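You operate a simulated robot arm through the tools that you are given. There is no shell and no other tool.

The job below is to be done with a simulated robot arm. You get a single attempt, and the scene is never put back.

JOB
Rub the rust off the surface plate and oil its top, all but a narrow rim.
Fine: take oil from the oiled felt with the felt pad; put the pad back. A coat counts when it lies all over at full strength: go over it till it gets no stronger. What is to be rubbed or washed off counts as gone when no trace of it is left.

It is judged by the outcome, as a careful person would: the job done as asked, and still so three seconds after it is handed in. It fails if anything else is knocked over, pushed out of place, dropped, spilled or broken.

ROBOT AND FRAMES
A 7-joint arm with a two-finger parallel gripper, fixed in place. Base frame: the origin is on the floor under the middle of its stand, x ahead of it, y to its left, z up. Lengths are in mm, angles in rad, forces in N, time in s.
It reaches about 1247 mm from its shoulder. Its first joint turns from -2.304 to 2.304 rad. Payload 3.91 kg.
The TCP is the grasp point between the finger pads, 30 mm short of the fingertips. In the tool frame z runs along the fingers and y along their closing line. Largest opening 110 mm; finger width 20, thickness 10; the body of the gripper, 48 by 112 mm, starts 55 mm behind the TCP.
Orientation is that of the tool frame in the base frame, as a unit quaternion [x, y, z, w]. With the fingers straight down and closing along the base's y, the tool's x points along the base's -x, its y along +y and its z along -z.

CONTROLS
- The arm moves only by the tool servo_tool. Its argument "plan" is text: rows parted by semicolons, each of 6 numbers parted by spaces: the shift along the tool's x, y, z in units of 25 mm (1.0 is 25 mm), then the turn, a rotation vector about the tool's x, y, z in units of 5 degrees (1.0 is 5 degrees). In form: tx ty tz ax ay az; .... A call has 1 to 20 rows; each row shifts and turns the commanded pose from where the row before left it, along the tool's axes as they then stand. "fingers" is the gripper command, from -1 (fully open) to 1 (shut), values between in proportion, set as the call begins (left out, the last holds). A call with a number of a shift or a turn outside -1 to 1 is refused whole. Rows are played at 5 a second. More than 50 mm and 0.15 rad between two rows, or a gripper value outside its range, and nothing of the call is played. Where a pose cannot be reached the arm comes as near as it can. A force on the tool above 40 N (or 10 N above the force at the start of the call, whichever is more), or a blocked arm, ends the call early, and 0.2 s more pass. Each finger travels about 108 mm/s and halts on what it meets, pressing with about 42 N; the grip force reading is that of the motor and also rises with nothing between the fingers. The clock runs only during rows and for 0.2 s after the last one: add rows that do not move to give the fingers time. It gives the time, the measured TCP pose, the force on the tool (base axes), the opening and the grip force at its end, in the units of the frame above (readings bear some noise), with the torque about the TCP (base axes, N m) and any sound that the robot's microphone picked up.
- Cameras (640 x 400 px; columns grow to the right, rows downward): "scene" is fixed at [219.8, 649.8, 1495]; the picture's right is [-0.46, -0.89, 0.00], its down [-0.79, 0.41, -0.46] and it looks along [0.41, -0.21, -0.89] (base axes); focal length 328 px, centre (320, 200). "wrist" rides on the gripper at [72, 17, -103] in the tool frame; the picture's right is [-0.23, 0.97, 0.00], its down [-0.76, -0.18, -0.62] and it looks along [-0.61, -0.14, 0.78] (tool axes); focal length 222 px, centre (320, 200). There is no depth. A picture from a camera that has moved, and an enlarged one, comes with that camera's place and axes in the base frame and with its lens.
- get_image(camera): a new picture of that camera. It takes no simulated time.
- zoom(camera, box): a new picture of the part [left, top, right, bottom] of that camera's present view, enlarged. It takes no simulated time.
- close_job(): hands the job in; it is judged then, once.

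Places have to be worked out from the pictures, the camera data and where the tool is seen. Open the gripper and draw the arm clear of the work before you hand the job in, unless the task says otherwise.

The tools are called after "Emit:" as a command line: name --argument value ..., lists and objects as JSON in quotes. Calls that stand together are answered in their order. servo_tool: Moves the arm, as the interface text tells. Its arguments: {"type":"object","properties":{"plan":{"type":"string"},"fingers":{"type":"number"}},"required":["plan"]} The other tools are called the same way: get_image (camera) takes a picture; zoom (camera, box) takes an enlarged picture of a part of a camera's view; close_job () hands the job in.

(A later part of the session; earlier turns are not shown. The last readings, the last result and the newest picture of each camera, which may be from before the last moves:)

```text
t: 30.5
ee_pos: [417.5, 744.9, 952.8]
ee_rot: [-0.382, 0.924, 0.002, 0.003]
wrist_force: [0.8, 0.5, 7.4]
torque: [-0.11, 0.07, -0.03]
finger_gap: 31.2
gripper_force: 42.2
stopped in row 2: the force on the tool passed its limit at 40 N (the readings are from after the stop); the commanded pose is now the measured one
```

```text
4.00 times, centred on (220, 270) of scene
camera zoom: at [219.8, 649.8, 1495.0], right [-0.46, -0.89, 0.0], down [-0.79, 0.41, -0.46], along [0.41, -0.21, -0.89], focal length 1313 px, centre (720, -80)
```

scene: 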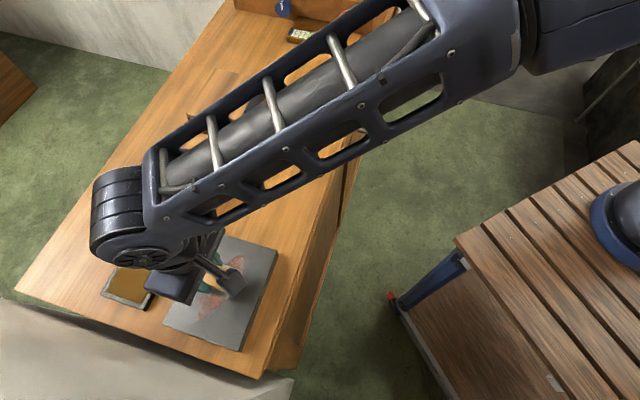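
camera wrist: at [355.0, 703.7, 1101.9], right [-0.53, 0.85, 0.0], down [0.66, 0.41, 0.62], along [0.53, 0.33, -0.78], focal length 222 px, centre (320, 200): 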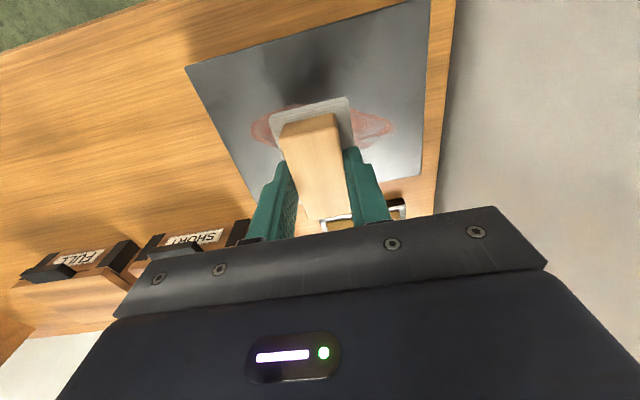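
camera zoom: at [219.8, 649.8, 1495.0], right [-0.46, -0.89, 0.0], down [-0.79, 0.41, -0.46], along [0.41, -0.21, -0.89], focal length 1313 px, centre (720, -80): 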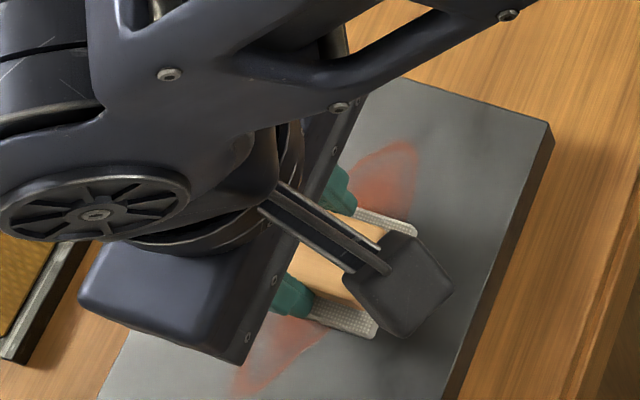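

The pad sits flat on the plate, centred near (417.5, 743), the plate measuring about 140×179. I press a touch more and stroke along the plate's long axis ±60 mm to rub the rust.

Emit:
servo_tool --plan "0 0 0.01 0 0 0; 0 0.4 0 0 0 0; 0 0.4 0 0 0 0; 0 0.4 0 0 0 0; 0 0.4 0 0 0 0; 0 0.4 0 0 0 0; 0 0.3 0 0 0 0; 0 -0.4 0 0 0 0; 0 -0.4 0 0 0 0; 0 -0.4 0 0 0 0; 0 -0.4 0 0 0 0; 0 -0.4 0 0 0 0; 0 -0.4 0 0 0 0; 0 -0.4 0 0 0 0; 0 -0.4 0 0 0 0; 0 -0.4 0 0 0 0; 0 -0.4 0 0 0 0; 0 -0.4 0 0 0 0; 0 -0.3 0 0 0 0; 0 0 0 0 0 0"

Emit:
get_image --camera "wrist"

Emit:
zoom --camera "scene" --box '[150, 220, 290, 360]'

```text
t: 34.7
ee_pos: [460.1, 700.6, 952.8]
ee_rot: [-0.382, 0.924, 0.002, 0.002]
wrist_force: [-8.3, 6.6, 32.4]
torque: [0.14, 0.19, 0.05]
finger_gap: 31.0
gripper_force: 41.4
```

```text
taken
camera wrist: at [396.9, 661.3, 1054.5], right [-0.53, 0.85, 0.0], down [0.66, 0.41, 0.63], along [0.53, 0.33, -0.78], focal length 222 px, centre (320, 200)
```

wrist: 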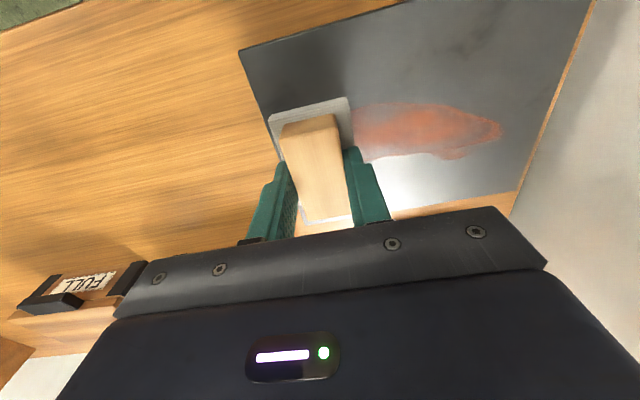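

```text
2.86 times, centred on (220, 290) of scene
camera zoom: at [219.8, 649.8, 1495.0], right [-0.46, -0.89, 0.0], down [-0.79, 0.41, -0.46], along [0.41, -0.21, -0.89], focal length 938 px, centre (606, -57)
```

zoom: 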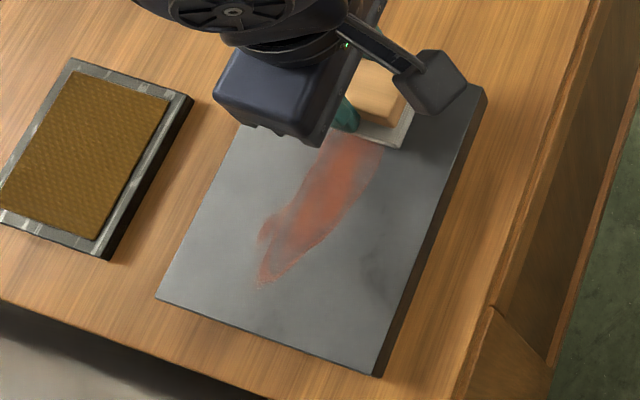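

One double stroke done at up to ~32 N. I look closely at the rust to see whether it has weakened.

Emit:
zoom --camera "wrist" --box '[340, 60, 540, 200]'

Emit:
zoom --camera "scene" --box '[180, 240, 250, 320]'

```text
2.86 times, centred on (440, 130) of wrist
camera zoom: at [396.9, 661.3, 1054.5], right [-0.53, 0.85, 0.0], down [0.66, 0.41, 0.63], along [0.53, 0.33, -0.78], focal length 635 px, centre (-23, 400)
```

zoom: 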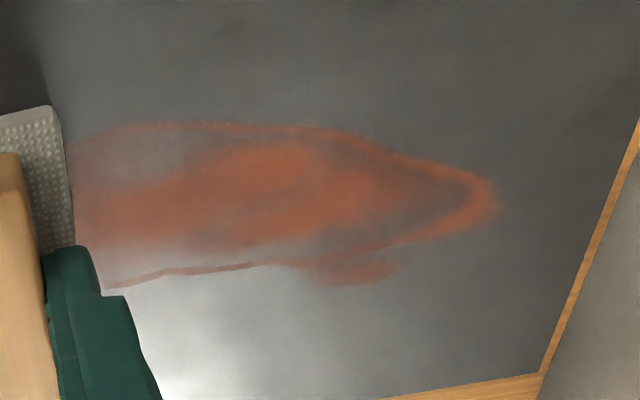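

```text
5.00 times, centred on (215, 280) of scene
camera zoom: at [219.8, 649.8, 1495.0], right [-0.46, -0.89, 0.0], down [-0.79, 0.41, -0.46], along [0.41, -0.21, -0.89], focal length 1641 px, centre (845, -200)
```

zoom: 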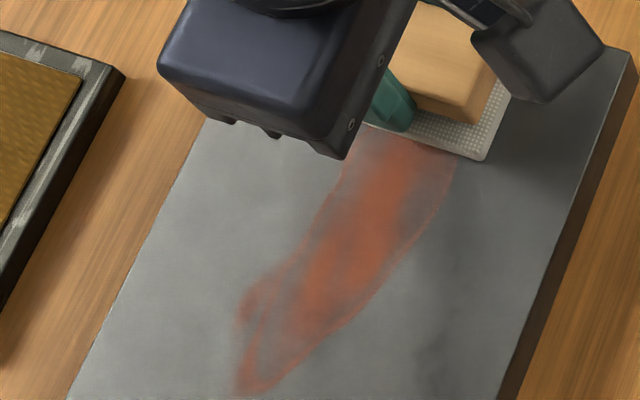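

Hard to tell from one pass, so I do more strokes and compare again from the same spot.

Emit:
servo_tool --plan "0 0 -0.01 0 0 0; 0 0.6 0 0 0 0; 0 0.6 0 0 0 0; 0 0.6 0 0 0 0; 0 0.6 0 0 0 0; 0 0.6 0 0 0 0; 0 0.6 0 0 0 0; 0 0.6 0 0 0 0; 0 0.5 0 0 0 0; 0 0 0 0 0 0"

Emit:
servo_tool --plan "0 -0.6 0 0 0 0; 0 -0.6 0 0 0 0; 0 -0.6 0 0 0 0; 0 -0.6 0 0 0 0; 0 -0.6 0 0 0 0; 0 -0.6 0 0 0 0; 0 -0.6 0 0 0 0; 0 -0.5 0 0 0 0; 0 0 0 0 0 0"

Emit:
zoom --camera "wrist" --box '[340, 60, 540, 200]'

Emit:
zoom --camera "scene" --box '[180, 240, 250, 320]'

```text
t: 36.9
ee_pos: [376.5, 785.2, 952.3]
ee_rot: [-0.383, 0.924, 0.002, 0.002]
wrist_force: [5.2, -3.6, 23.0]
torque: [-0.17, -0.19, 0.03]
finger_gap: 31.2
gripper_force: 41.5
```

```text
t: 38.9
ee_pos: [462.4, 703.0, 952.1]
ee_rot: [-0.383, 0.924, 0.001, 0.001]
wrist_force: [-2.2, 1.9, 16.5]
torque: [0.06, -0.02, 0.03]
finger_gap: 30.9
gripper_force: 42.0
```

```text
2.86 times, centred on (440, 130) of wrist
camera zoom: at [399.1, 661.9, 1054.3], right [-0.53, 0.85, 0.0], down [0.66, 0.41, 0.63], along [0.53, 0.33, -0.78], focal length 635 px, centre (-23, 400)
```

zoom: 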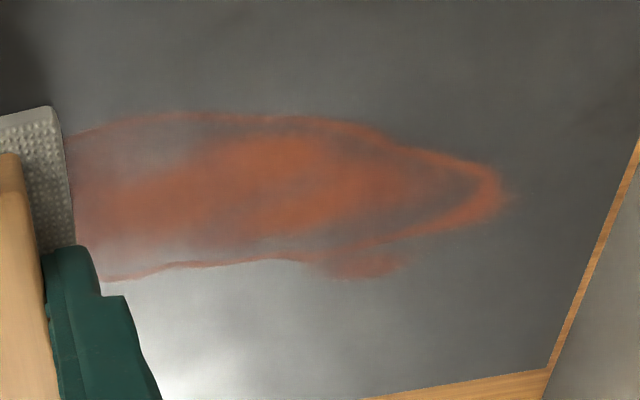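

```text
5.00 times, centred on (215, 280) of scene
camera zoom: at [219.8, 649.8, 1495.0], right [-0.46, -0.89, 0.0], down [-0.79, 0.41, -0.46], along [0.41, -0.21, -0.89], focal length 1641 px, centre (845, -200)
```

zoom: 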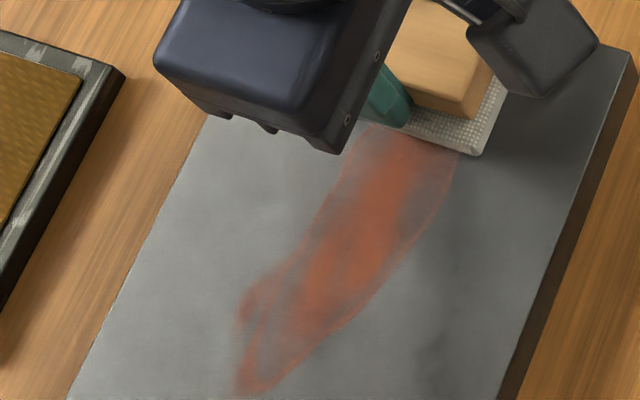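

Three dry passes left the rust unchanged, so oil on the pad is needed. I lift the pad off the plate and inspect the oiled felt tray.

Emit:
servo_tool --plan "0 0 -0.3 0 0 0; 0 0 -0.6 0 0 0; 0 0 -0.8 0 0 0; 0 0 -0.5 0 0 0; 0 0 0 0 0 0"

Emit:
zoom --camera "scene" --box '[95, 230, 185, 315]'

Emit:
get_image --camera "wrist"

```text
t: 40.1
ee_pos: [459.4, 701.3, 1005.7]
ee_rot: [-0.383, 0.924, 0.001, 0.0]
wrist_force: [-0.3, 0.1, -1.0]
torque: [0.02, -0.02, -0.02]
finger_gap: 30.8
gripper_force: 41.7
```

```text
4.71 times, centred on (140, 272) of scene
camera zoom: at [219.8, 649.8, 1495.0], right [-0.46, -0.89, 0.0], down [-0.79, 0.41, -0.46], along [0.41, -0.21, -0.89], focal length 1545 px, centre (1167, -141)
```

zoom: 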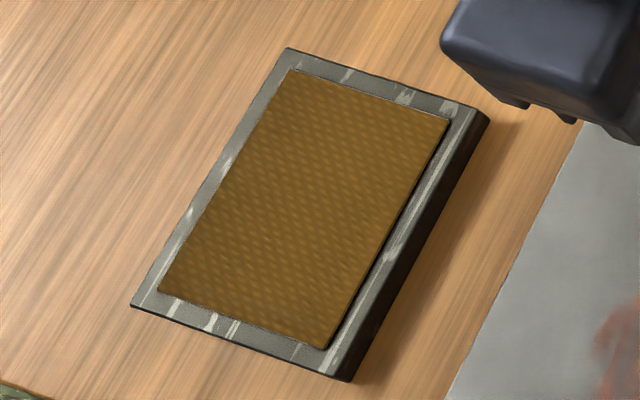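

```text
taken
camera wrist: at [398.0, 662.0, 1109.1], right [-0.53, 0.85, 0.0], down [0.66, 0.41, 0.63], along [0.53, 0.33, -0.78], focal length 222 px, centre (320, 200)
```

wrist: 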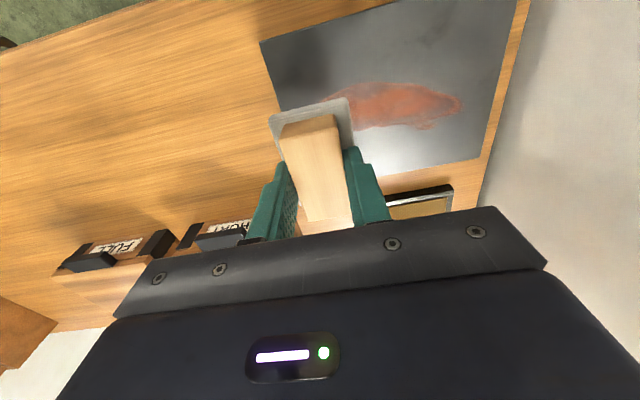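

The oiled felt stands slightly proud of its tray, ~71×94 mm, centre about (514, 875), top z≈899. I carry the pad over it and lower partway for a check.

Emit:
servo_tool --plan "-0.3 0.157 0 0 0 0; -0.5 0.26 0 0 0 0; -0.65 0.34 0 0 0 0; -0.7 0.366 0 0 0 0; -0.7 0.366 0 0 0 0; -0.7 0.366 0 0 0 0; -0.7 0.366 0 0 0 0; -0.7 0.366 0 0 0 0; -0.65 0.34 0 0 0 0; -0.5 0.26 0 0 0 0; -0.35 0.183 0 0 0 0; 0 0 0.4 0 0 0; 0 0 0.5 0 0 0; 0 0 0.4 0 0 0; 0 0 0 0 0 0"

Emit:
get_image --camera "wrist"

Emit:
zoom --camera "scene" --box '[75, 220, 215, 330]'

```text
t: 43.3
ee_pos: [513.8, 875.2, 976.8]
ee_rot: [-0.383, 0.924, 0.001, 0.001]
wrist_force: [-0.1, -0.4, -1.2]
torque: [-0.01, -0.01, 0.03]
finger_gap: 31.1
gripper_force: 42.0
```

```text
taken
camera wrist: at [451.2, 836.2, 1078.0], right [-0.53, 0.85, 0.0], down [0.66, 0.41, 0.63], along [0.53, 0.33, -0.78], focal length 222 px, centre (320, 200)
```

wrist: 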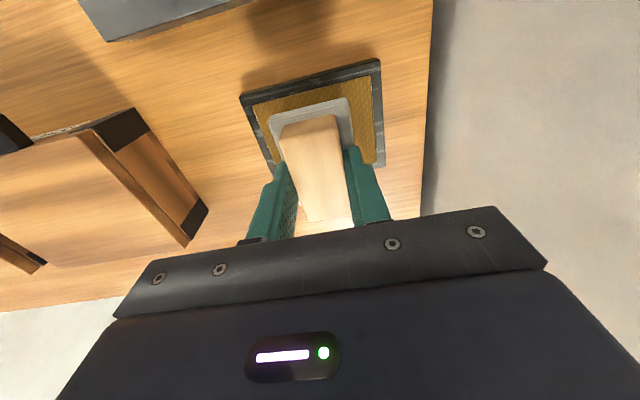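

```text
3.64 times, centred on (145, 275) of scene
camera zoom: at [219.8, 649.8, 1495.0], right [-0.46, -0.89, 0.0], down [-0.79, 0.41, -0.46], along [0.41, -0.21, -0.89], focal length 1194 px, centre (956, -73)
```

zoom: 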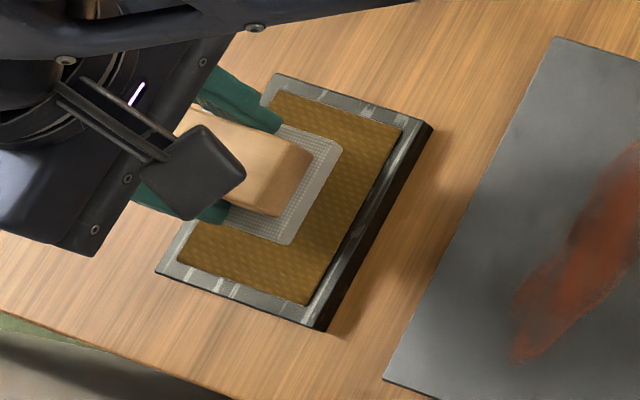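

I zoom the wrist view to verify the pad's alignment over the oiled felt.

Emit:
zoom --camera "wrist" --box '[220, 40, 420, 240]'

```text
2.00 times, centred on (320, 140) of wrist
camera zoom: at [451.2, 836.2, 1078.0], right [-0.53, 0.85, 0.0], down [0.66, 0.41, 0.63], along [0.53, 0.33, -0.78], focal length 444 px, centre (320, 320)
```

zoom: 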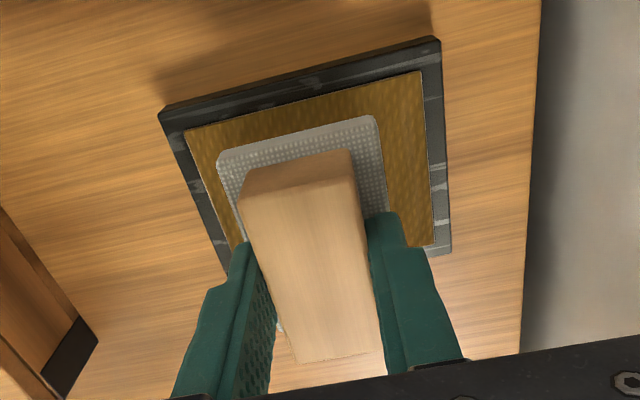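

Alignment is good (felt centre ≈(515, 875.5) versus TCP (513.8, 875.2)). I lower slowly until the pad touches the oiled felt.

Emit:
servo_tool --plan "0 0 0.3 0 0 0; 0 0 0.3 0 0 0; 0 0 0.2 0 0 0; 0 0 0.08 0 0 0; 0 0 0.04 0 0 0; 0 0 0.04 0 0 0; 0 0 0 0 0 0"

Emit:
servo_tool --plan "0 0 0.04 0 0 0; 0 0 0.04 0 0 0; 0 0 0.04 0 0 0; 0 0 0 0 0 0"

```text
t: 44.9
ee_pos: [514.3, 877.8, 950.6]
ee_rot: [-0.383, 0.924, 0.001, 0.001]
wrist_force: [0.6, 0.1, -0.1]
torque: [0.02, -0.03, -0.01]
finger_gap: 31.1
gripper_force: 41.9
```

```text
t: 45.9
ee_pos: [514.3, 876.3, 948.3]
ee_rot: [-0.384, 0.923, 0.002, 0.001]
wrist_force: [-0.2, 0.6, -1.1]
torque: [0.0, 0.01, 0.0]
finger_gap: 31.0
gripper_force: 42.3
```

Still no contact at z≈948; I keep lowering millimetre by millimetre.

Emit:
servo_tool --plan "0 0 0.04 0 0 0; 0 0 0.04 0 0 0; 0 0 0 0 0 0"

Emit:
servo_tool --plan "0 0 0.04 0 0 0; 0 0 0.04 0 0 0; 0 0 0 0 0 0"

Emit:
servo_tool --plan "0 0 0.04 0 0 0; 0 0 0 0 0 0"

```text
t: 46.7
ee_pos: [514.0, 875.4, 945.8]
ee_rot: [-0.383, 0.924, 0.001, 0.001]
wrist_force: [0.1, 0.4, -0.3]
torque: [0.01, -0.01, 0.01]
finger_gap: 31.1
gripper_force: 41.9
```

```text
t: 47.5
ee_pos: [514.3, 875.8, 943.9]
ee_rot: [-0.383, 0.924, 0.001, 0.002]
wrist_force: [0.2, 0.3, -0.5]
torque: [0.02, -0.01, 0.02]
finger_gap: 31.2
gripper_force: 42.1
```

```text
t: 48.1
ee_pos: [514.8, 874.5, 943.1]
ee_rot: [-0.383, 0.924, 0.002, 0.002]
wrist_force: [0.3, 0.0, -1.2]
torque: [-0.01, 0.02, -0.01]
finger_gap: 30.8
gripper_force: 42.5
```

Emit:
servo_tool --plan "0 0 0.04 0 0 0; 0 0 0.04 0 0 0; 0 0 0 0 0 0"

Emit:
servo_tool --plan "0 0 0.04 0 0 0; 0 0 0.03 0 0 0; 0 0 0 0 0 0"

Emit:
zoom --camera "wrist" --box '[220, 40, 420, 240]'

```text
t: 48.9
ee_pos: [515.1, 875.2, 940.7]
ee_rot: [-0.383, 0.924, 0.002, 0.001]
wrist_force: [0.1, -0.1, -0.4]
torque: [-0.04, 0.0, -0.01]
finger_gap: 30.9
gripper_force: 42.2
```

```text
t: 49.7
ee_pos: [515.3, 875.6, 938.8]
ee_rot: [-0.383, 0.924, 0.002, 0.001]
wrist_force: [0.2, -1.3, -0.6]
torque: [0.04, -0.02, 0.0]
finger_gap: 31.0
gripper_force: 42.1
```

```text
2.00 times, centred on (320, 140) of wrist
camera zoom: at [452.1, 836.1, 1041.5], right [-0.53, 0.85, 0.0], down [0.66, 0.41, 0.63], along [0.53, 0.33, -0.78], focal length 444 px, centre (320, 320)
```

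zoom: 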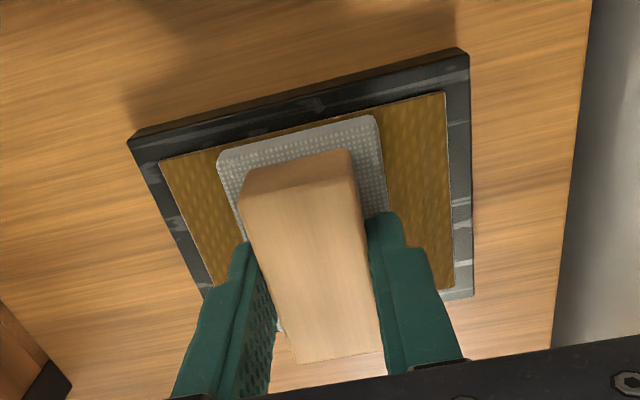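

No contact yet at z≈939, and the picture shows the pad just above the felt with the low-p edge near the felt's edge. I continue down in millimetre steps.

Emit:
servo_tool --plan "0 0 0.04 0 0 0; 0 0 0.04 0 0 0; 0 0 0 0 0 0"

Emit:
servo_tool --plan "0 0 0.04 0 0 0; 0 0 0.03 0 0 0; 0 0 0 0 0 0"

Emit:
servo_tool --plan "0 0 0.03 0 0 0; 0 0 0.03 0 0 0; 0 0 0 0 0 0"

```text
t: 50.5
ee_pos: [513.9, 875.0, 937.7]
ee_rot: [-0.383, 0.924, 0.002, 0.001]
wrist_force: [-0.2, -0.2, -0.3]
torque: [0.01, -0.01, 0.01]
finger_gap: 31.0
gripper_force: 42.3
```

```text
t: 51.3
ee_pos: [514.7, 875.0, 935.9]
ee_rot: [-0.383, 0.924, 0.001, 0.001]
wrist_force: [1.3, 0.7, 1.3]
torque: [0.0, -0.06, -0.02]
finger_gap: 31.1
gripper_force: 42.4
```

```text
t: 52.1
ee_pos: [513.5, 875.2, 935.9]
ee_rot: [-0.383, 0.924, 0.001, 0.002]
wrist_force: [-1.8, 9.3, 18.1]
torque: [-0.11, 0.22, -0.05]
finger_gap: 30.9
gripper_force: 41.9
```

Contact at z≈936 with about 18 N. I hold the pad pressed on the oiled felt for a moment so it takes oil, then lift.

Emit:
servo_tool --plan "0 0 0 0 0 0; 0 0 0 0 0 0; 0 0 0 0 0 0; 0 0 0 0 0 0; 0 0 0 0 0 0"

Emit:
servo_tool --plan "0 0 -0.1 0 0 0; 0 0 -0.3 0 0 0; 0 0 -0.6 0 0 0; 0 0 -0.8 0 0 0; 0 0 -0.6 0 0 0; 0 0 -0.4 0 0 0; 0 0 0 0 0 0"

Emit:
zoom --camera "wrist" --box '[220, 40, 420, 240]'

Emit:
zoom --camera "scene" --box '[75, 220, 215, 330]'

```text
t: 53.3
ee_pos: [515.5, 875.7, 936.3]
ee_rot: [-0.383, 0.924, 0.001, 0.002]
wrist_force: [0.3, 10.3, 33.6]
torque: [0.12, 0.05, 0.01]
finger_gap: 30.7
gripper_force: 42.3
```

```text
t: 54.9
ee_pos: [513.9, 874.7, 1002.4]
ee_rot: [-0.383, 0.924, 0.001, 0.002]
wrist_force: [0.0, -1.0, -0.4]
torque: [-0.02, -0.01, 0.05]
finger_gap: 30.9
gripper_force: 41.8
```

```text
2.00 times, centred on (320, 140) of wrist
camera zoom: at [451.8, 835.2, 1105.3], right [-0.53, 0.85, 0.0], down [0.66, 0.41, 0.63], along [0.53, 0.33, -0.78], focal length 444 px, centre (320, 320)
```

zoom: 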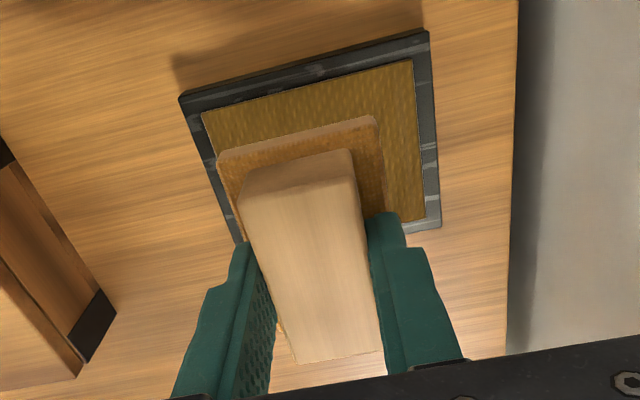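

```text
3.64 times, centred on (145, 275) of scene
camera zoom: at [219.8, 649.8, 1495.0], right [-0.46, -0.89, 0.0], down [-0.79, 0.41, -0.46], along [0.41, -0.21, -0.89], focal length 1194 px, centre (956, -73)
```

zoom: 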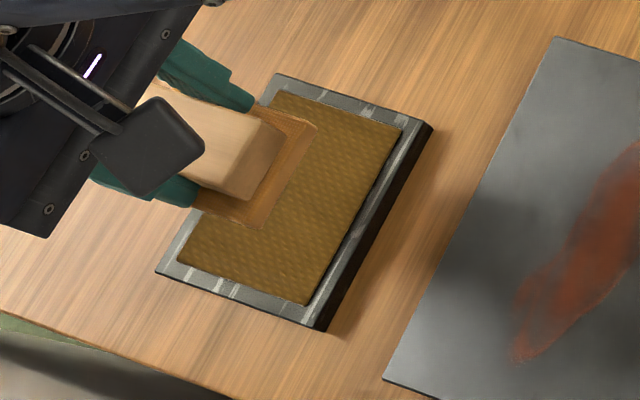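

The pad has turned brown with oil and the tray hasn't moved. I carry it back above the plate's middle and lower toward contact.

Emit:
servo_tool --plan "0.3 -0.047 0 0 0 0; 0.5 -0.079 0 0 0 0; 0.65 -0.102 0 0 0 0; 0.7 -0.11 0 0 0 0; 0.7 -0.11 0 0 0 0; 0.7 -0.11 0 0 0 0; 0.7 -0.11 0 0 0 0; 0.7 -0.11 0 0 0 0; 0.65 -0.102 0 0 0 0; 0.5 -0.079 0 0 0 0; 0.38 -0.06 0 0 0 0; 0 0 0.5 0 0 0; 0 0 0.6 0 0 0; 0 0 0.4 0 0 0; 0 0 0.2 0 0 0; 0 0 0.12 0 0 0; 0 0 0 0 0 0"

Emit:
servo_tool --plan "0 0 0.03 0 0 0; 0 0 0.03 0 0 0; 0 0 0 0 0 0"

```text
t: 58.5
ee_pos: [419.3, 743.2, 958.5]
ee_rot: [-0.382, 0.924, 0.001, 0.001]
wrist_force: [0.3, -0.1, -1.6]
torque: [-0.01, -0.03, 0.0]
finger_gap: 31.2
gripper_force: 42.5
```

```text
t: 59.3
ee_pos: [417.9, 742.5, 956.8]
ee_rot: [-0.383, 0.924, 0.001, 0.001]
wrist_force: [0.7, 0.0, -0.4]
torque: [0.01, 0.02, 0.01]
finger_gap: 30.8
gripper_force: 42.2
```

Not yet touching at z≈957; I step down to contact.

Emit:
servo_tool --plan "0 0 0.04 0 0 0; 0 0 0.04 0 0 0; 0 0 0 0 0 0"

Emit:
servo_tool --plan "0 0 0.03 0 0 0; 0 0 0 0 0 0"

Emit:
servo_tool --plan "0 0 0.03 0 0 0; 0 0 0 0 0 0"

```text
t: 60.1
ee_pos: [418.2, 743.0, 954.4]
ee_rot: [-0.382, 0.924, 0.001, 0.002]
wrist_force: [-1.2, 0.1, -0.2]
torque: [0.0, -0.04, 0.05]
finger_gap: 31.0
gripper_force: 41.9
```

```text
t: 60.7
ee_pos: [419.2, 743.2, 952.8]
ee_rot: [-0.383, 0.924, 0.001, 0.001]
wrist_force: [0.1, 0.3, -1.3]
torque: [-0.01, 0.01, 0.0]
finger_gap: 31.1
gripper_force: 41.7
```

```text
t: 61.3
ee_pos: [417.8, 742.4, 951.4]
ee_rot: [-0.382, 0.924, 0.002, 0.001]
wrist_force: [0.1, 0.2, -0.6]
torque: [0.02, -0.01, -0.02]
finger_gap: 31.1
gripper_force: 41.7
```

The pad must have ridden up slightly in the grip; I keep stepping down to find contact.

Emit:
servo_tool --plan "0 0 0.03 0 0 0; 0 0 0 0 0 0"

Emit:
servo_tool --plan "0 0 0.03 0 0 0; 0 0 0 0 0 0"

Emit:
servo_tool --plan "0 0 0.03 0 0 0; 0 0 0 0 0 0"

```text
t: 61.9
ee_pos: [416.8, 743.0, 951.5]
ee_rot: [-0.383, 0.924, 0.002, 0.001]
wrist_force: [-0.3, 0.3, 2.2]
torque: [0.02, -0.1, 0.04]
finger_gap: 30.9
gripper_force: 42.0
```

```text
t: 62.5
ee_pos: [417.2, 742.3, 952.0]
ee_rot: [-0.382, 0.924, 0.001, 0.002]
wrist_force: [1.9, 3.3, 13.7]
torque: [-0.13, 0.1, 0.0]
finger_gap: 31.1
gripper_force: 41.3
```

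```text
t: 63.1
ee_pos: [418.8, 742.7, 951.6]
ee_rot: [-0.382, 0.924, 0.003, 0.003]
wrist_force: [0.4, 0.0, 32.9]
torque: [-0.36, 0.16, -0.04]
finger_gap: 31.2
gripper_force: 42.0
```

Contact at z≈951, now 33 N; I ease it to ~20 N and stroke lengthwise ±60 mm over the rust.

Emit:
servo_tool --plan "0 0 -0.02 0 0 0; 0 0.4 0 0 0 0; 0 0.4 0 0 0 0; 0 0.4 0 0 0 0; 0 0.4 0 0 0 0; 0 0.4 0 0 0 0; 0 0.4 0 0 0 0; 0 -0.4 0 0 0 0; 0 -0.4 0 0 0 0; 0 -0.4 0 0 0 0; 0 -0.4 0 0 0 0; 0 -0.4 0 0 0 0; 0 -0.4 0 0 0 0; 0 -0.4 0 0 0 0; 0 -0.4 0 0 0 0; 0 -0.4 0 0 0 0; 0 -0.4 0 0 0 0; 0 -0.4 0 0 0 0; 0 -0.4 0 0 0 0; 0 0 0 0 0 0"

Emit:
get_image --camera "wrist"

Emit:
zoom --camera "scene" --box '[150, 220, 290, 360]'

```text
t: 66.8
ee_pos: [449.9, 712.6, 951.8]
ee_rot: [-0.382, 0.924, 0.003, 0.003]
wrist_force: [1.4, 0.2, 9.0]
torque: [-0.31, -0.1, 0.05]
finger_gap: 31.0
gripper_force: 42.0
stopped in row 18: the force on the tool passed its limit at 43 N (the readings are from after the stop); the commanded pose is now the measured one
```

```text
taken
camera wrist: at [386.9, 672.5, 1053.9], right [-0.53, 0.85, 0.0], down [0.66, 0.41, 0.63], along [0.53, 0.33, -0.78], focal length 222 px, centre (320, 200)
```

wrist: 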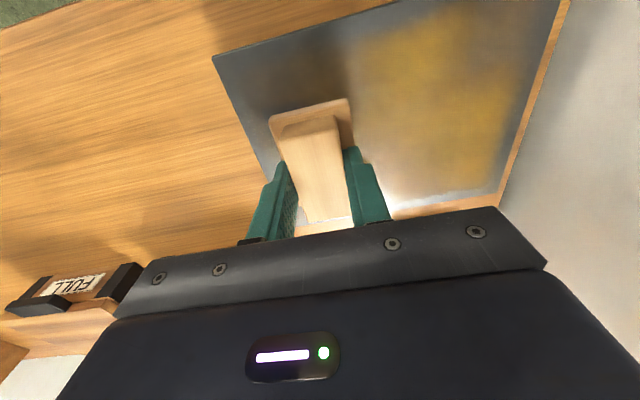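

```text
2.86 times, centred on (220, 290) of scene
camera zoom: at [219.8, 649.8, 1495.0], right [-0.46, -0.89, 0.0], down [-0.79, 0.41, -0.46], along [0.41, -0.21, -0.89], focal length 938 px, centre (606, -57)
```

zoom: 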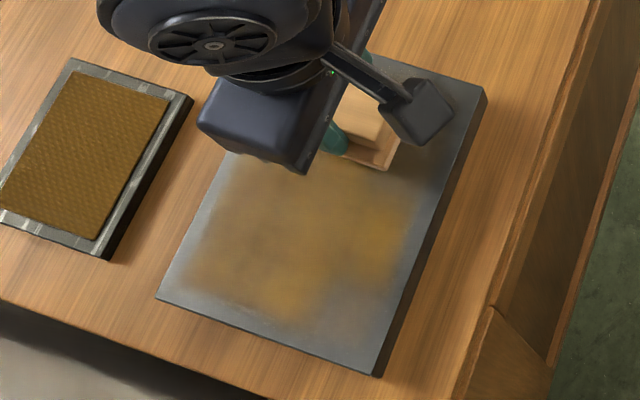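

The rust disappears under the oiled pad and an oil film is laid. I finish the stroke at this end, then shift to the far-side lane (p+30) and stroke along it, watching the force.

Emit:
servo_tool --plan "0 -0.35 0 0 0 0; 0 -0.34 0 0 0 0; -0.4 0 0 0 0 0; -0.4 0 0 0 0 0; -0.4 0 0 0 0 0; 0 0 0 0 0 0"

Emit:
servo_tool --plan "0 0.4 0 0 0 0; 0 0.4 0 0 0 0; 0 0.4 0 0 0 0; 0 0.4 0 0 0 0; 0 0.4 0 0 0 0; 0 0.4 0 0 0 0; 0 0 0 0 0 0"

Emit:
servo_tool --plan "0 0.4 0 0 0 0; 0 0.4 0 0 0 0; 0 0.4 0 0 0 0; 0 0.4 0 0 0 0; 0 0.4 0 0 0 0; 0 0.4 0 0 0 0; 0 0.08 0 0 0 0; 0 0 0 0 0 0"

Emit:
get_image --camera "wrist"

Emit:
zoom --camera "scene" --box '[150, 220, 290, 360]'

```text
t: 68.2
ee_pos: [482.5, 720.7, 952.2]
ee_rot: [-0.383, 0.924, 0.001, 0.002]
wrist_force: [-4.1, -2.8, 15.5]
torque: [-0.4, 0.14, -0.04]
finger_gap: 31.0
gripper_force: 41.8
```

```text
t: 69.8
ee_pos: [440.3, 764.2, 951.4]
ee_rot: [-0.383, 0.924, 0.002, 0.002]
wrist_force: [0.7, -0.9, 7.9]
torque: [-0.08, -0.17, 0.0]
finger_gap: 31.3
gripper_force: 42.0
```

```text
t: 71.6
ee_pos: [395.3, 808.5, 952.5]
ee_rot: [-0.383, 0.924, 0.002, 0.001]
wrist_force: [3.0, -1.4, 9.1]
torque: [-0.16, -0.19, -0.01]
finger_gap: 31.0
gripper_force: 42.0
```

```text
taken
camera wrist: at [333.2, 767.4, 1054.0], right [-0.53, 0.85, 0.0], down [0.66, 0.41, 0.63], along [0.53, 0.33, -0.78], focal length 222 px, centre (320, 200)
```

wrist: 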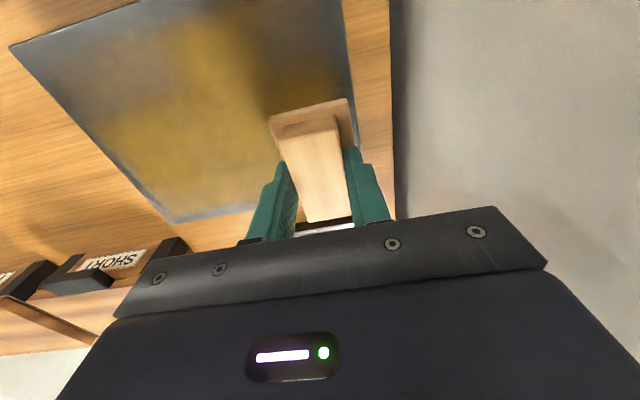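

```text
2.86 times, centred on (220, 290) of scene
camera zoom: at [219.8, 649.8, 1495.0], right [-0.46, -0.89, 0.0], down [-0.79, 0.41, -0.46], along [0.41, -0.21, -0.89], focal length 938 px, centre (606, -57)
```

zoom: 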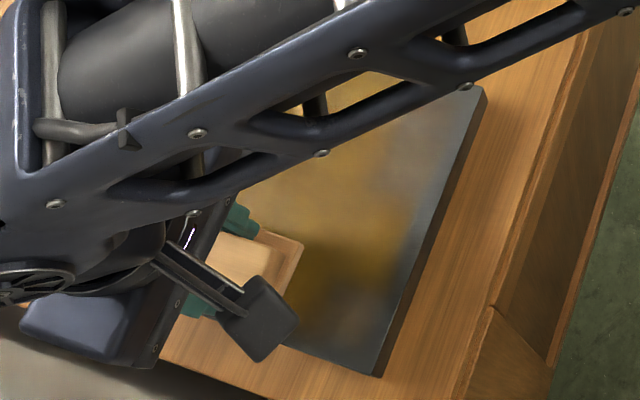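

The film builds up nicely. Next I cross along this end to the near-side lane (p≈789) and stroke back to the other end.

Emit:
servo_tool --plan "0.4 0 0 0 0 0; 0.4 0 0 0 0 0; 0.4 0 0 0 0 0; 0.4 0 0 0 0 0; 0.4 0 0 0 0 0; 0.45 0 0 0 0 0; 0 0 0 0 0 0"

Emit:
servo_tool --plan "0 -0.4 0 0 0 0; 0 -0.4 0 0 0 0; 0 -0.4 0 0 0 0; 0 -0.4 0 0 0 0; 0 -0.4 0 0 0 0; 0 -0.4 0 0 0 0; 0 0 0 0 0 0"

Emit:
servo_tool --plan "0 -0.4 0 0 0 0; 0 -0.4 0 0 0 0; 0 -0.4 0 0 0 0; 0 -0.4 0 0 0 0; 0 -0.4 0 0 0 0; 0 -0.4 0 0 0 0; 0 -0.08 0 0 0 0; 0 0 0 0 0 0"

Emit:
get_image --camera "wrist"

Emit:
zoom --camera "scene" --box '[150, 220, 290, 360]'

```text
t: 73.2
ee_pos: [352.6, 764.3, 951.5]
ee_rot: [-0.382, 0.924, 0.003, 0.002]
wrist_force: [4.1, 3.6, 13.7]
torque: [-0.17, -0.06, 0.01]
finger_gap: 31.0
gripper_force: 42.0
```

```text
t: 74.8
ee_pos: [395.6, 720.5, 952.1]
ee_rot: [-0.383, 0.924, 0.002, 0.002]
wrist_force: [-3.8, 2.6, 18.5]
torque: [0.04, -0.01, -0.02]
finger_gap: 31.0
gripper_force: 42.3
```

```text
t: 75.6
ee_pos: [415.5, 701.8, 950.5]
ee_rot: [-0.383, 0.924, 0.005, 0.002]
wrist_force: [-0.4, -1.6, 8.9]
torque: [-0.46, 0.02, -0.03]
finger_gap: 31.0
gripper_force: 42.0
stopped in row 4: the force on the tool passed its limit at 41 N (the readings are from after the stop); the commanded pose is now the measured one
```

```text
taken
camera wrist: at [353.0, 661.3, 1053.9], right [-0.53, 0.85, 0.01], down [0.66, 0.41, 0.63], along [0.53, 0.34, -0.78], focal length 222 px, centre (320, 200)
```

wrist: 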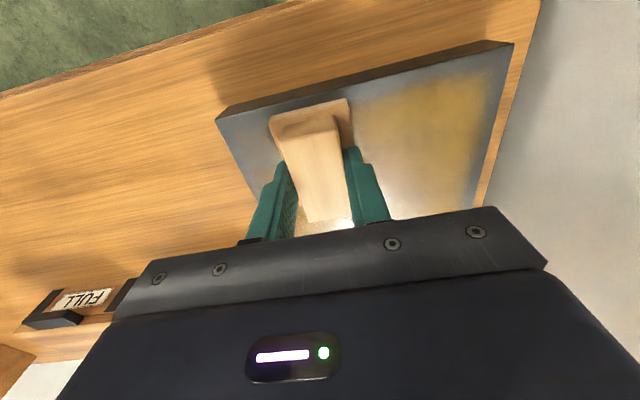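

```text
2.86 times, centred on (220, 290) of scene
camera zoom: at [219.8, 649.8, 1495.0], right [-0.46, -0.89, 0.0], down [-0.79, 0.41, -0.46], along [0.41, -0.21, -0.89], focal length 938 px, centre (606, -57)
```

zoom: 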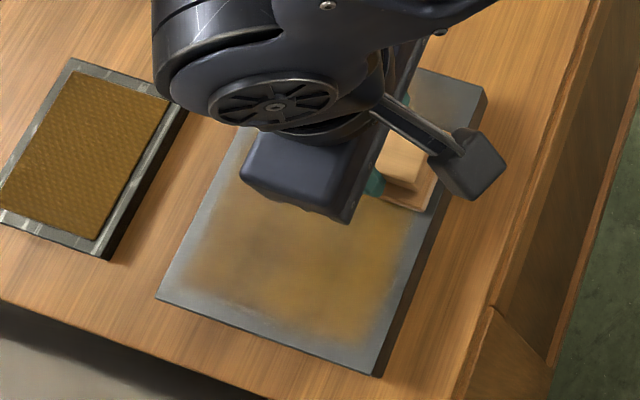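

Moving in this direction the force creeps up to the limit, so I continue this stroke with a slight easing per row and correct the small tilt that crept in.

Emit:
servo_tool --plan "0 -0.34 -0.005 0.045 0.045 0; 0 -0.34 -0.005 0.045 0.045 0; 0 -0.34 -0.005 0 0 0; 0 -0.34 -0.005 0 0 0; 0 0 0 0 0 0"

Emit:
zoom --camera "scene" --box '[150, 220, 290, 360]'

Emit:
get_image --camera "wrist"

```text
t: 76.8
ee_pos: [439.9, 678.3, 950.7]
ee_rot: [-0.382, 0.924, -0.001, 0.001]
wrist_force: [-3.7, 2.3, 12.5]
torque: [0.57, -0.07, 0.15]
finger_gap: 31.1
gripper_force: 41.9
```

```text
2.86 times, centred on (220, 290) of scene
camera zoom: at [219.8, 649.8, 1495.0], right [-0.46, -0.89, 0.0], down [-0.79, 0.41, -0.46], along [0.41, -0.21, -0.89], focal length 938 px, centre (606, -57)
```

zoom: 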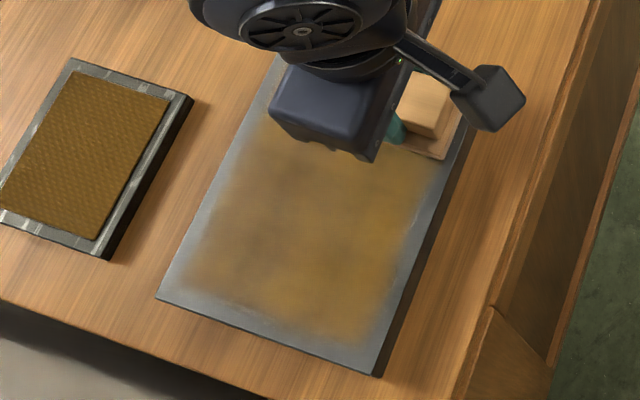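

```text
taken
camera wrist: at [376.9, 639.7, 1054.4], right [-0.53, 0.85, 0.0], down [0.66, 0.41, 0.62], along [0.53, 0.33, -0.78], focal length 222 px, centre (320, 200)
```

wrist: 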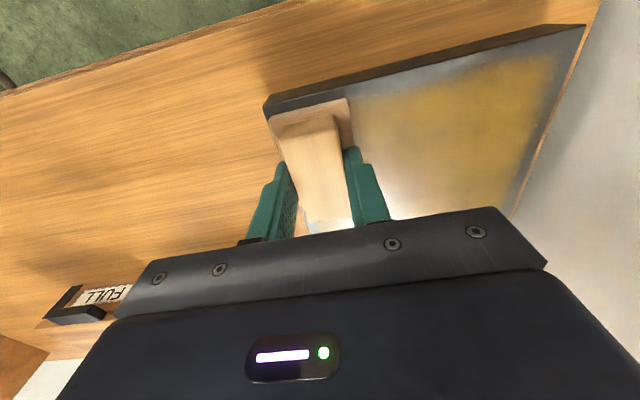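

Coverage is spreading. I run across this end of the plate to the far lane and then lift for a look at the film.

Emit:
servo_tool --plan "-0.4 0 0 0 0 0; -0.4 0 0 0 0 0; -0.4 0 0 0 0 0; -0.4 0 0 0 0 0; -0.4 0 0 0 0 0; -0.4 0 0 0 0 0; 0 0 0 0 0 0"

Emit:
servo_tool --plan "0 0.4 0 0 0 0; 0 0.4 0 0 0 0; 0 0.4 0 0 0 0; 0 0.4 0 0 0 0; 0 0.4 0 0 0 0; 0 0.4 0 0 0 0; 0 0.4 0 0 0 0; 0 0.4 0 0 0 0; 0 0.4 0 0 0 0; 0 0.4 0 0 0 0; 0 0.4 0 0 0 0; 0 0.4 0 0 0 0; 0 0.05 0 0 0 0; 0 0 0 0 0 0"

Emit:
get_image --camera "wrist"

```text
t: 78.4
ee_pos: [481.2, 720.0, 951.1]
ee_rot: [-0.383, 0.924, -0.001, 0.001]
wrist_force: [-2.3, -2.1, 10.4]
torque: [0.29, -0.08, 0.02]
finger_gap: 31.0
gripper_force: 41.7
```

```text
t: 81.4
ee_pos: [397.2, 805.7, 951.7]
ee_rot: [-0.382, 0.924, -0.001, 0.0]
wrist_force: [10.0, -9.7, 33.2]
torque: [-0.09, -0.26, -0.03]
finger_gap: 31.1
gripper_force: 41.5
```

```text
taken
camera wrist: at [334.2, 765.7, 1054.1], right [-0.53, 0.85, 0.0], down [0.66, 0.41, 0.62], along [0.53, 0.33, -0.78], focal length 222 px, centre (320, 200)
```

wrist: 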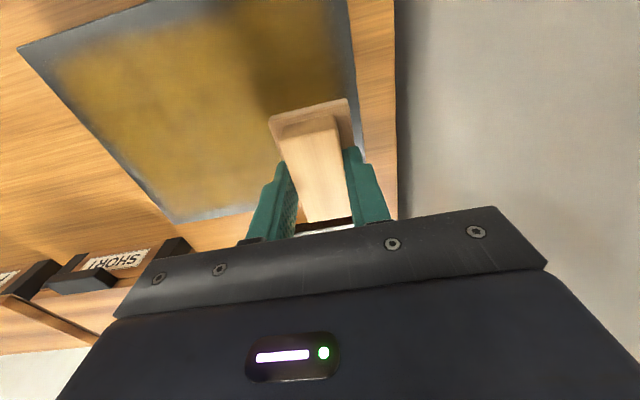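

I lift and carry the pad to above the oiled felt for a reload, which also gives a clear view of the plate.

Emit:
servo_tool --plan "0 0 -0.2 0 0 0; 0 0 -0.5 0 0 0; 0 0 -0.8 0 0 0; 0 0 -0.5 0 0 0; -0.3 -0.076 0 0 0 0; -0.5 -0.127 0 0 0 0; -0.65 -0.166 0 0 0 0; -0.7 -0.178 0 0 0 0; -0.7 -0.178 0 0 0 0; -0.7 -0.178 0 0 0 0; -0.65 -0.166 0 0 0 0; -0.6 -0.153 0 0 0 0; -0.46 -0.118 0 0 0 0; 0 0 0 0 0 0"

Emit:
zoom --camera "scene" --box '[150, 220, 290, 360]'

Emit:
get_image --camera "wrist"

```text
t: 84.4
ee_pos: [513.1, 875.2, 1001.4]
ee_rot: [-0.382, 0.924, -0.002, 0.001]
wrist_force: [0.8, -0.5, -1.0]
torque: [-0.03, 0.01, -0.01]
finger_gap: 31.1
gripper_force: 42.6
```

```text
2.86 times, centred on (220, 290) of scene
camera zoom: at [219.8, 649.8, 1495.0], right [-0.46, -0.89, 0.0], down [-0.79, 0.41, -0.46], along [0.41, -0.21, -0.89], focal length 938 px, centre (606, -57)
```

zoom: 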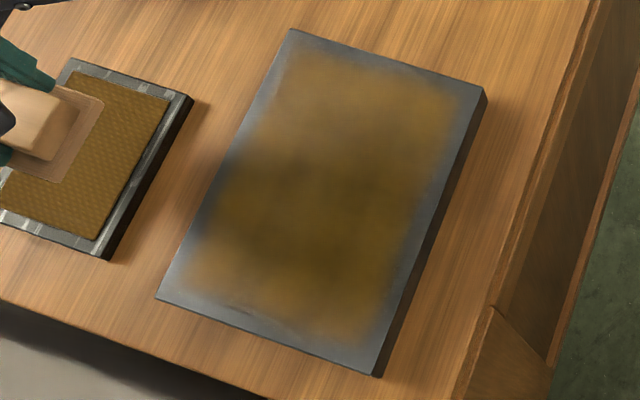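

```text
taken
camera wrist: at [450.4, 836.4, 1103.2], right [-0.53, 0.85, 0.0], down [0.66, 0.42, 0.62], along [0.53, 0.33, -0.78], focal length 222 px, centre (320, 200)
```

wrist: 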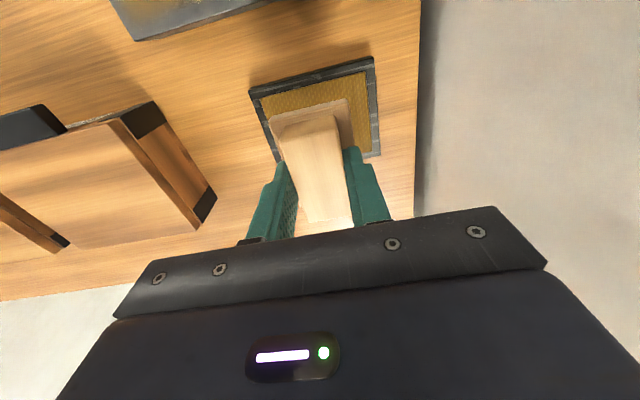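

The rust is gone and a film covers most of the top, fading near the edges. I zoom in to judge the margin.

Emit:
zoom --camera "scene" --box '[160, 225, 240, 335]'

Emit:
zoom --camera "scene" --box '[205, 225, 285, 355]'

```text
3.64 times, centred on (200, 280) of scene
camera zoom: at [219.8, 649.8, 1495.0], right [-0.46, -0.89, 0.0], down [-0.79, 0.41, -0.46], along [0.41, -0.21, -0.89], focal length 1194 px, centre (756, -91)
```

zoom: 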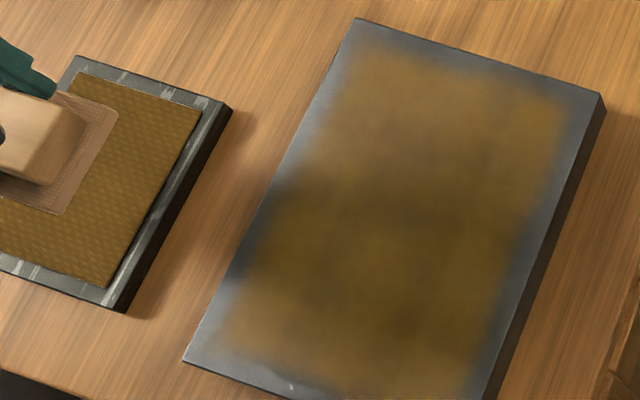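

```text
3.08 times, centred on (245, 290) of scene
camera zoom: at [219.8, 649.8, 1495.0], right [-0.46, -0.89, 0.0], down [-0.79, 0.41, -0.46], along [0.41, -0.21, -0.89], focal length 1010 px, centre (551, -77)
```

zoom: 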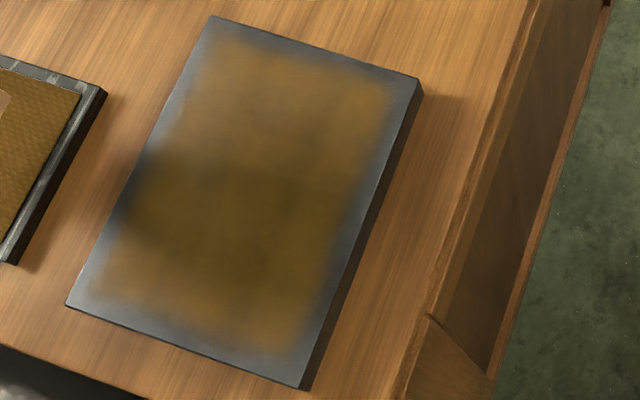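

The strong part of the film stops ~10–15 mm short of the edges, so I'll reach further out next time. First I reload: lowering onto the oiled felt again (contact expected ≈935).

Emit:
servo_tool --plan "0 0 0.5 0 0 0; 0 0 0.7 0 0 0; 0 0 0.7 0 0 0; 0 0 0.4 0 0 0; 0 0 0.16 0 0 0; 0 0 0.04 0 0 0; 0 0 0.04 0 0 0; 0 0 0 0 0 0"

Emit:
servo_tool --plan "0 0 0.04 0 0 0; 0 0 0.03 0 0 0; 0 0 0.03 0 0 0; 0 0 0 0 0 0"

Emit:
servo_tool --plan "0 0 0.03 0 0 0; 0 0 0.02 0 0 0; 0 0 0 0 0 0"

```text
t: 86.2
ee_pos: [513.1, 874.4, 937.3]
ee_rot: [-0.383, 0.924, -0.001, 0.001]
wrist_force: [-0.8, 0.3, -0.3]
torque: [-0.03, 0.02, -0.02]
finger_gap: 31.2
gripper_force: 41.9
```

```text
t: 87.2
ee_pos: [512.3, 873.5, 936.0]
ee_rot: [-0.383, 0.924, -0.002, 0.0]
wrist_force: [1.1, 1.4, 7.4]
torque: [0.17, 0.13, -0.03]
finger_gap: 31.0
gripper_force: 42.0
```

```text
t: 88.0
ee_pos: [514.1, 875.2, 934.7]
ee_rot: [-0.382, 0.924, -0.001, 0.001]
wrist_force: [1.0, -3.4, 25.8]
torque: [-0.14, 0.29, 0.01]
finger_gap: 31.0
gripper_force: 42.2
```

Pressed at 26 N; I hold briefly, lift, and carry the loaded pad to the far-lane end of the plate (p+37, q−67).

Emit:
servo_tool --plan "0 0 0 0 0 0; 0 0 0 0 0 0; 0 0 0 0 0 0; 0 0 -0.1 0 0 0; 0 0 -0.3 0 0 0; 0 0 -0.6 0 0 0; 0 0 -0.7 0 0 0; 0 0 -0.6 0 0 0; 0 0 -0.3 0 0 0; 0 0 0 0 0 0"

Emit:
servo_tool --plan "0.3 0.1 0 0 0 0; 0.5 0.166 0 0 0 0; 0.6 0.2 0 0 0 0; 0.7 0.232 0 0 0 0; 0.7 0.232 0 0 0 0; 0.7 0.232 0 0 0 0; 0.6 0.2 0 0 0 0; 0.5 0.166 0 0 0 0; 0.4 0.132 0 0 0 0; 0 0 0.5 0 0 0; 0 0 0.6 0 0 0; 0 0 0.2 0 0 0; 0 0 0 0 0 0"

Emit:
zoom --camera "wrist" --box '[200, 0, 440, 240]'

Emit:
zoom --camera "scene" --box '[80, 220, 290, 360]'

```text
t: 90.2
ee_pos: [514.0, 874.8, 998.9]
ee_rot: [-0.383, 0.924, -0.002, -0.001]
wrist_force: [-0.4, -0.4, -1.0]
torque: [-0.03, 0.0, 0.0]
finger_gap: 31.2
gripper_force: 42.0
```

```text
t: 93.0
ee_pos: [395.5, 814.8, 965.4]
ee_rot: [-0.383, 0.924, -0.002, 0.0]
wrist_force: [0.2, 0.4, -1.6]
torque: [-0.04, 0.0, -0.02]
finger_gap: 31.0
gripper_force: 42.2
```

```text
1.67 times, centred on (320, 120) of wrist
camera zoom: at [332.1, 776.7, 1068.4], right [-0.53, 0.85, 0.0], down [0.66, 0.42, 0.62], along [0.53, 0.33, -0.78], focal length 370 px, centre (320, 333)
```

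zoom: 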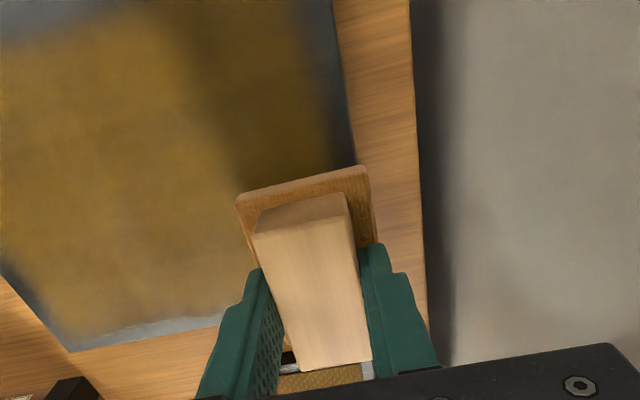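

```text
2.86 times, centred on (185, 290) of scene
camera zoom: at [219.8, 649.8, 1495.0], right [-0.46, -0.89, 0.0], down [-0.79, 0.41, -0.46], along [0.41, -0.21, -0.89], focal length 938 px, centre (706, -57)
```

zoom: 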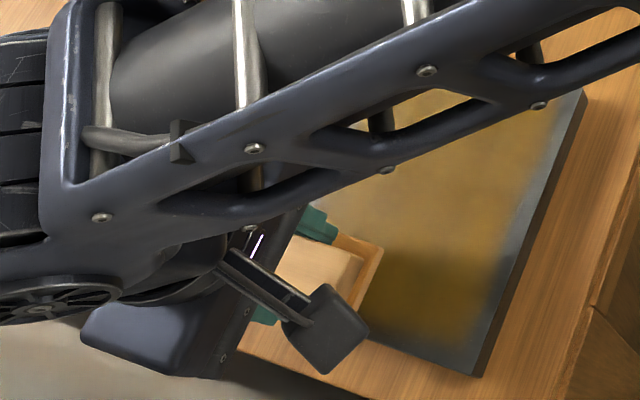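

The pad is loaded (brown) and positioned at the far corner. I lower to contact.

Emit:
servo_tool --plan "0 0 0.2 0 0 0; 0 0 0.2 0 0 0; 0 0 0.08 0 0 0; 0 0 0 0 0 0"

Emit:
servo_tool --plan "0 0 0.03 0 0 0; 0 0 0.03 0 0 0; 0 0 0 0 0 0"

Emit:
servo_tool --plan "0 0 0.03 0 0 0; 0 0 0 0 0 0"

```text
t: 94.0
ee_pos: [395.8, 815.0, 953.5]
ee_rot: [-0.382, 0.924, -0.003, 0.0]
wrist_force: [-0.8, 0.0, -1.1]
torque: [0.01, 0.0, 0.0]
finger_gap: 30.9
gripper_force: 42.1
```

```text
t: 94.8
ee_pos: [395.1, 815.0, 952.3]
ee_rot: [-0.382, 0.924, -0.001, 0.0]
wrist_force: [-0.7, 0.0, -0.8]
torque: [0.01, -0.04, 0.01]
finger_gap: 31.1
gripper_force: 42.0
```

```text
t: 95.4
ee_pos: [395.2, 815.9, 952.3]
ee_rot: [-0.383, 0.924, -0.001, 0.001]
wrist_force: [-0.7, -1.1, 1.4]
torque: [0.11, 0.03, 0.01]
finger_gap: 31.1
gripper_force: 42.3
```

Light contact found. I press slightly more and stroke along the far edge toward the other end.

Emit:
servo_tool --plan "0 0 0.025 0 0 0; 0 -0.4 0 0 0 0; 0 -0.4 0 0 0 0; 0 -0.4 0 0 0 0; 0 -0.4 0 0 0 0; 0 -0.4 0 0 0 0; 0 -0.4 0 0 0 0; 0 -0.4 0 0 0 0; 0 0 0 0 0 0"

Emit:
servo_tool --plan "0 -0.4 0 0 0 0; 0 -0.4 0 0 0 0; 0 -0.4 0 0 0 0; 0 -0.4 0 0 0 0; 0 -0.4 0 0 0 0; 0 -0.4 0 0 0 0; 0 -0.16 0 0 0 0; 0 0 0 0 0 0"

Emit:
zoom --camera "scene" --box '[150, 220, 290, 360]'

Emit:
get_image --camera "wrist"

```text
t: 97.4
ee_pos: [445.8, 765.7, 951.5]
ee_rot: [-0.382, 0.924, -0.001, 0.0]
wrist_force: [-1.3, 2.1, 8.1]
torque: [0.29, 0.13, 0.0]
finger_gap: 30.6
gripper_force: 41.9
```

```text
t: 99.2
ee_pos: [489.9, 721.5, 952.2]
ee_rot: [-0.382, 0.924, -0.001, 0.0]
wrist_force: [-4.3, 3.6, 17.4]
torque: [0.23, 0.29, 0.04]
finger_gap: 30.8
gripper_force: 41.7
```

```text
2.86 times, centred on (220, 290) of scene
camera zoom: at [219.8, 649.8, 1495.0], right [-0.46, -0.89, 0.0], down [-0.79, 0.41, -0.46], along [0.41, -0.21, -0.89], focal length 938 px, centre (606, -57)
```

zoom: 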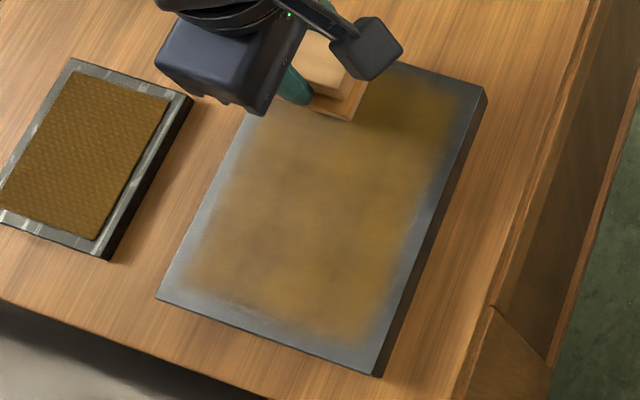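

```text
taken
camera wrist: at [427.2, 682.3, 1054.3], right [-0.53, 0.85, 0.0], down [0.66, 0.41, 0.62], along [0.53, 0.33, -0.78], focal length 222 px, centre (320, 200)
```

wrist: 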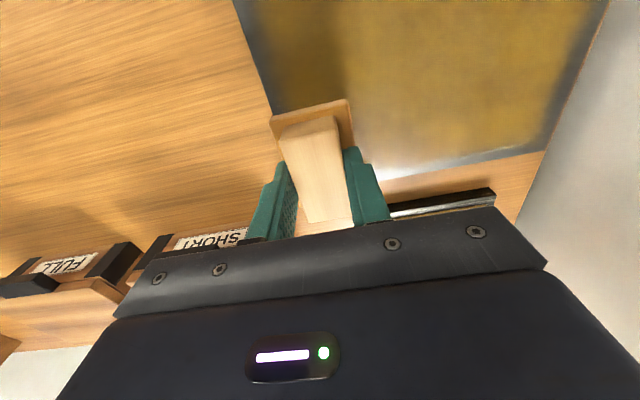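

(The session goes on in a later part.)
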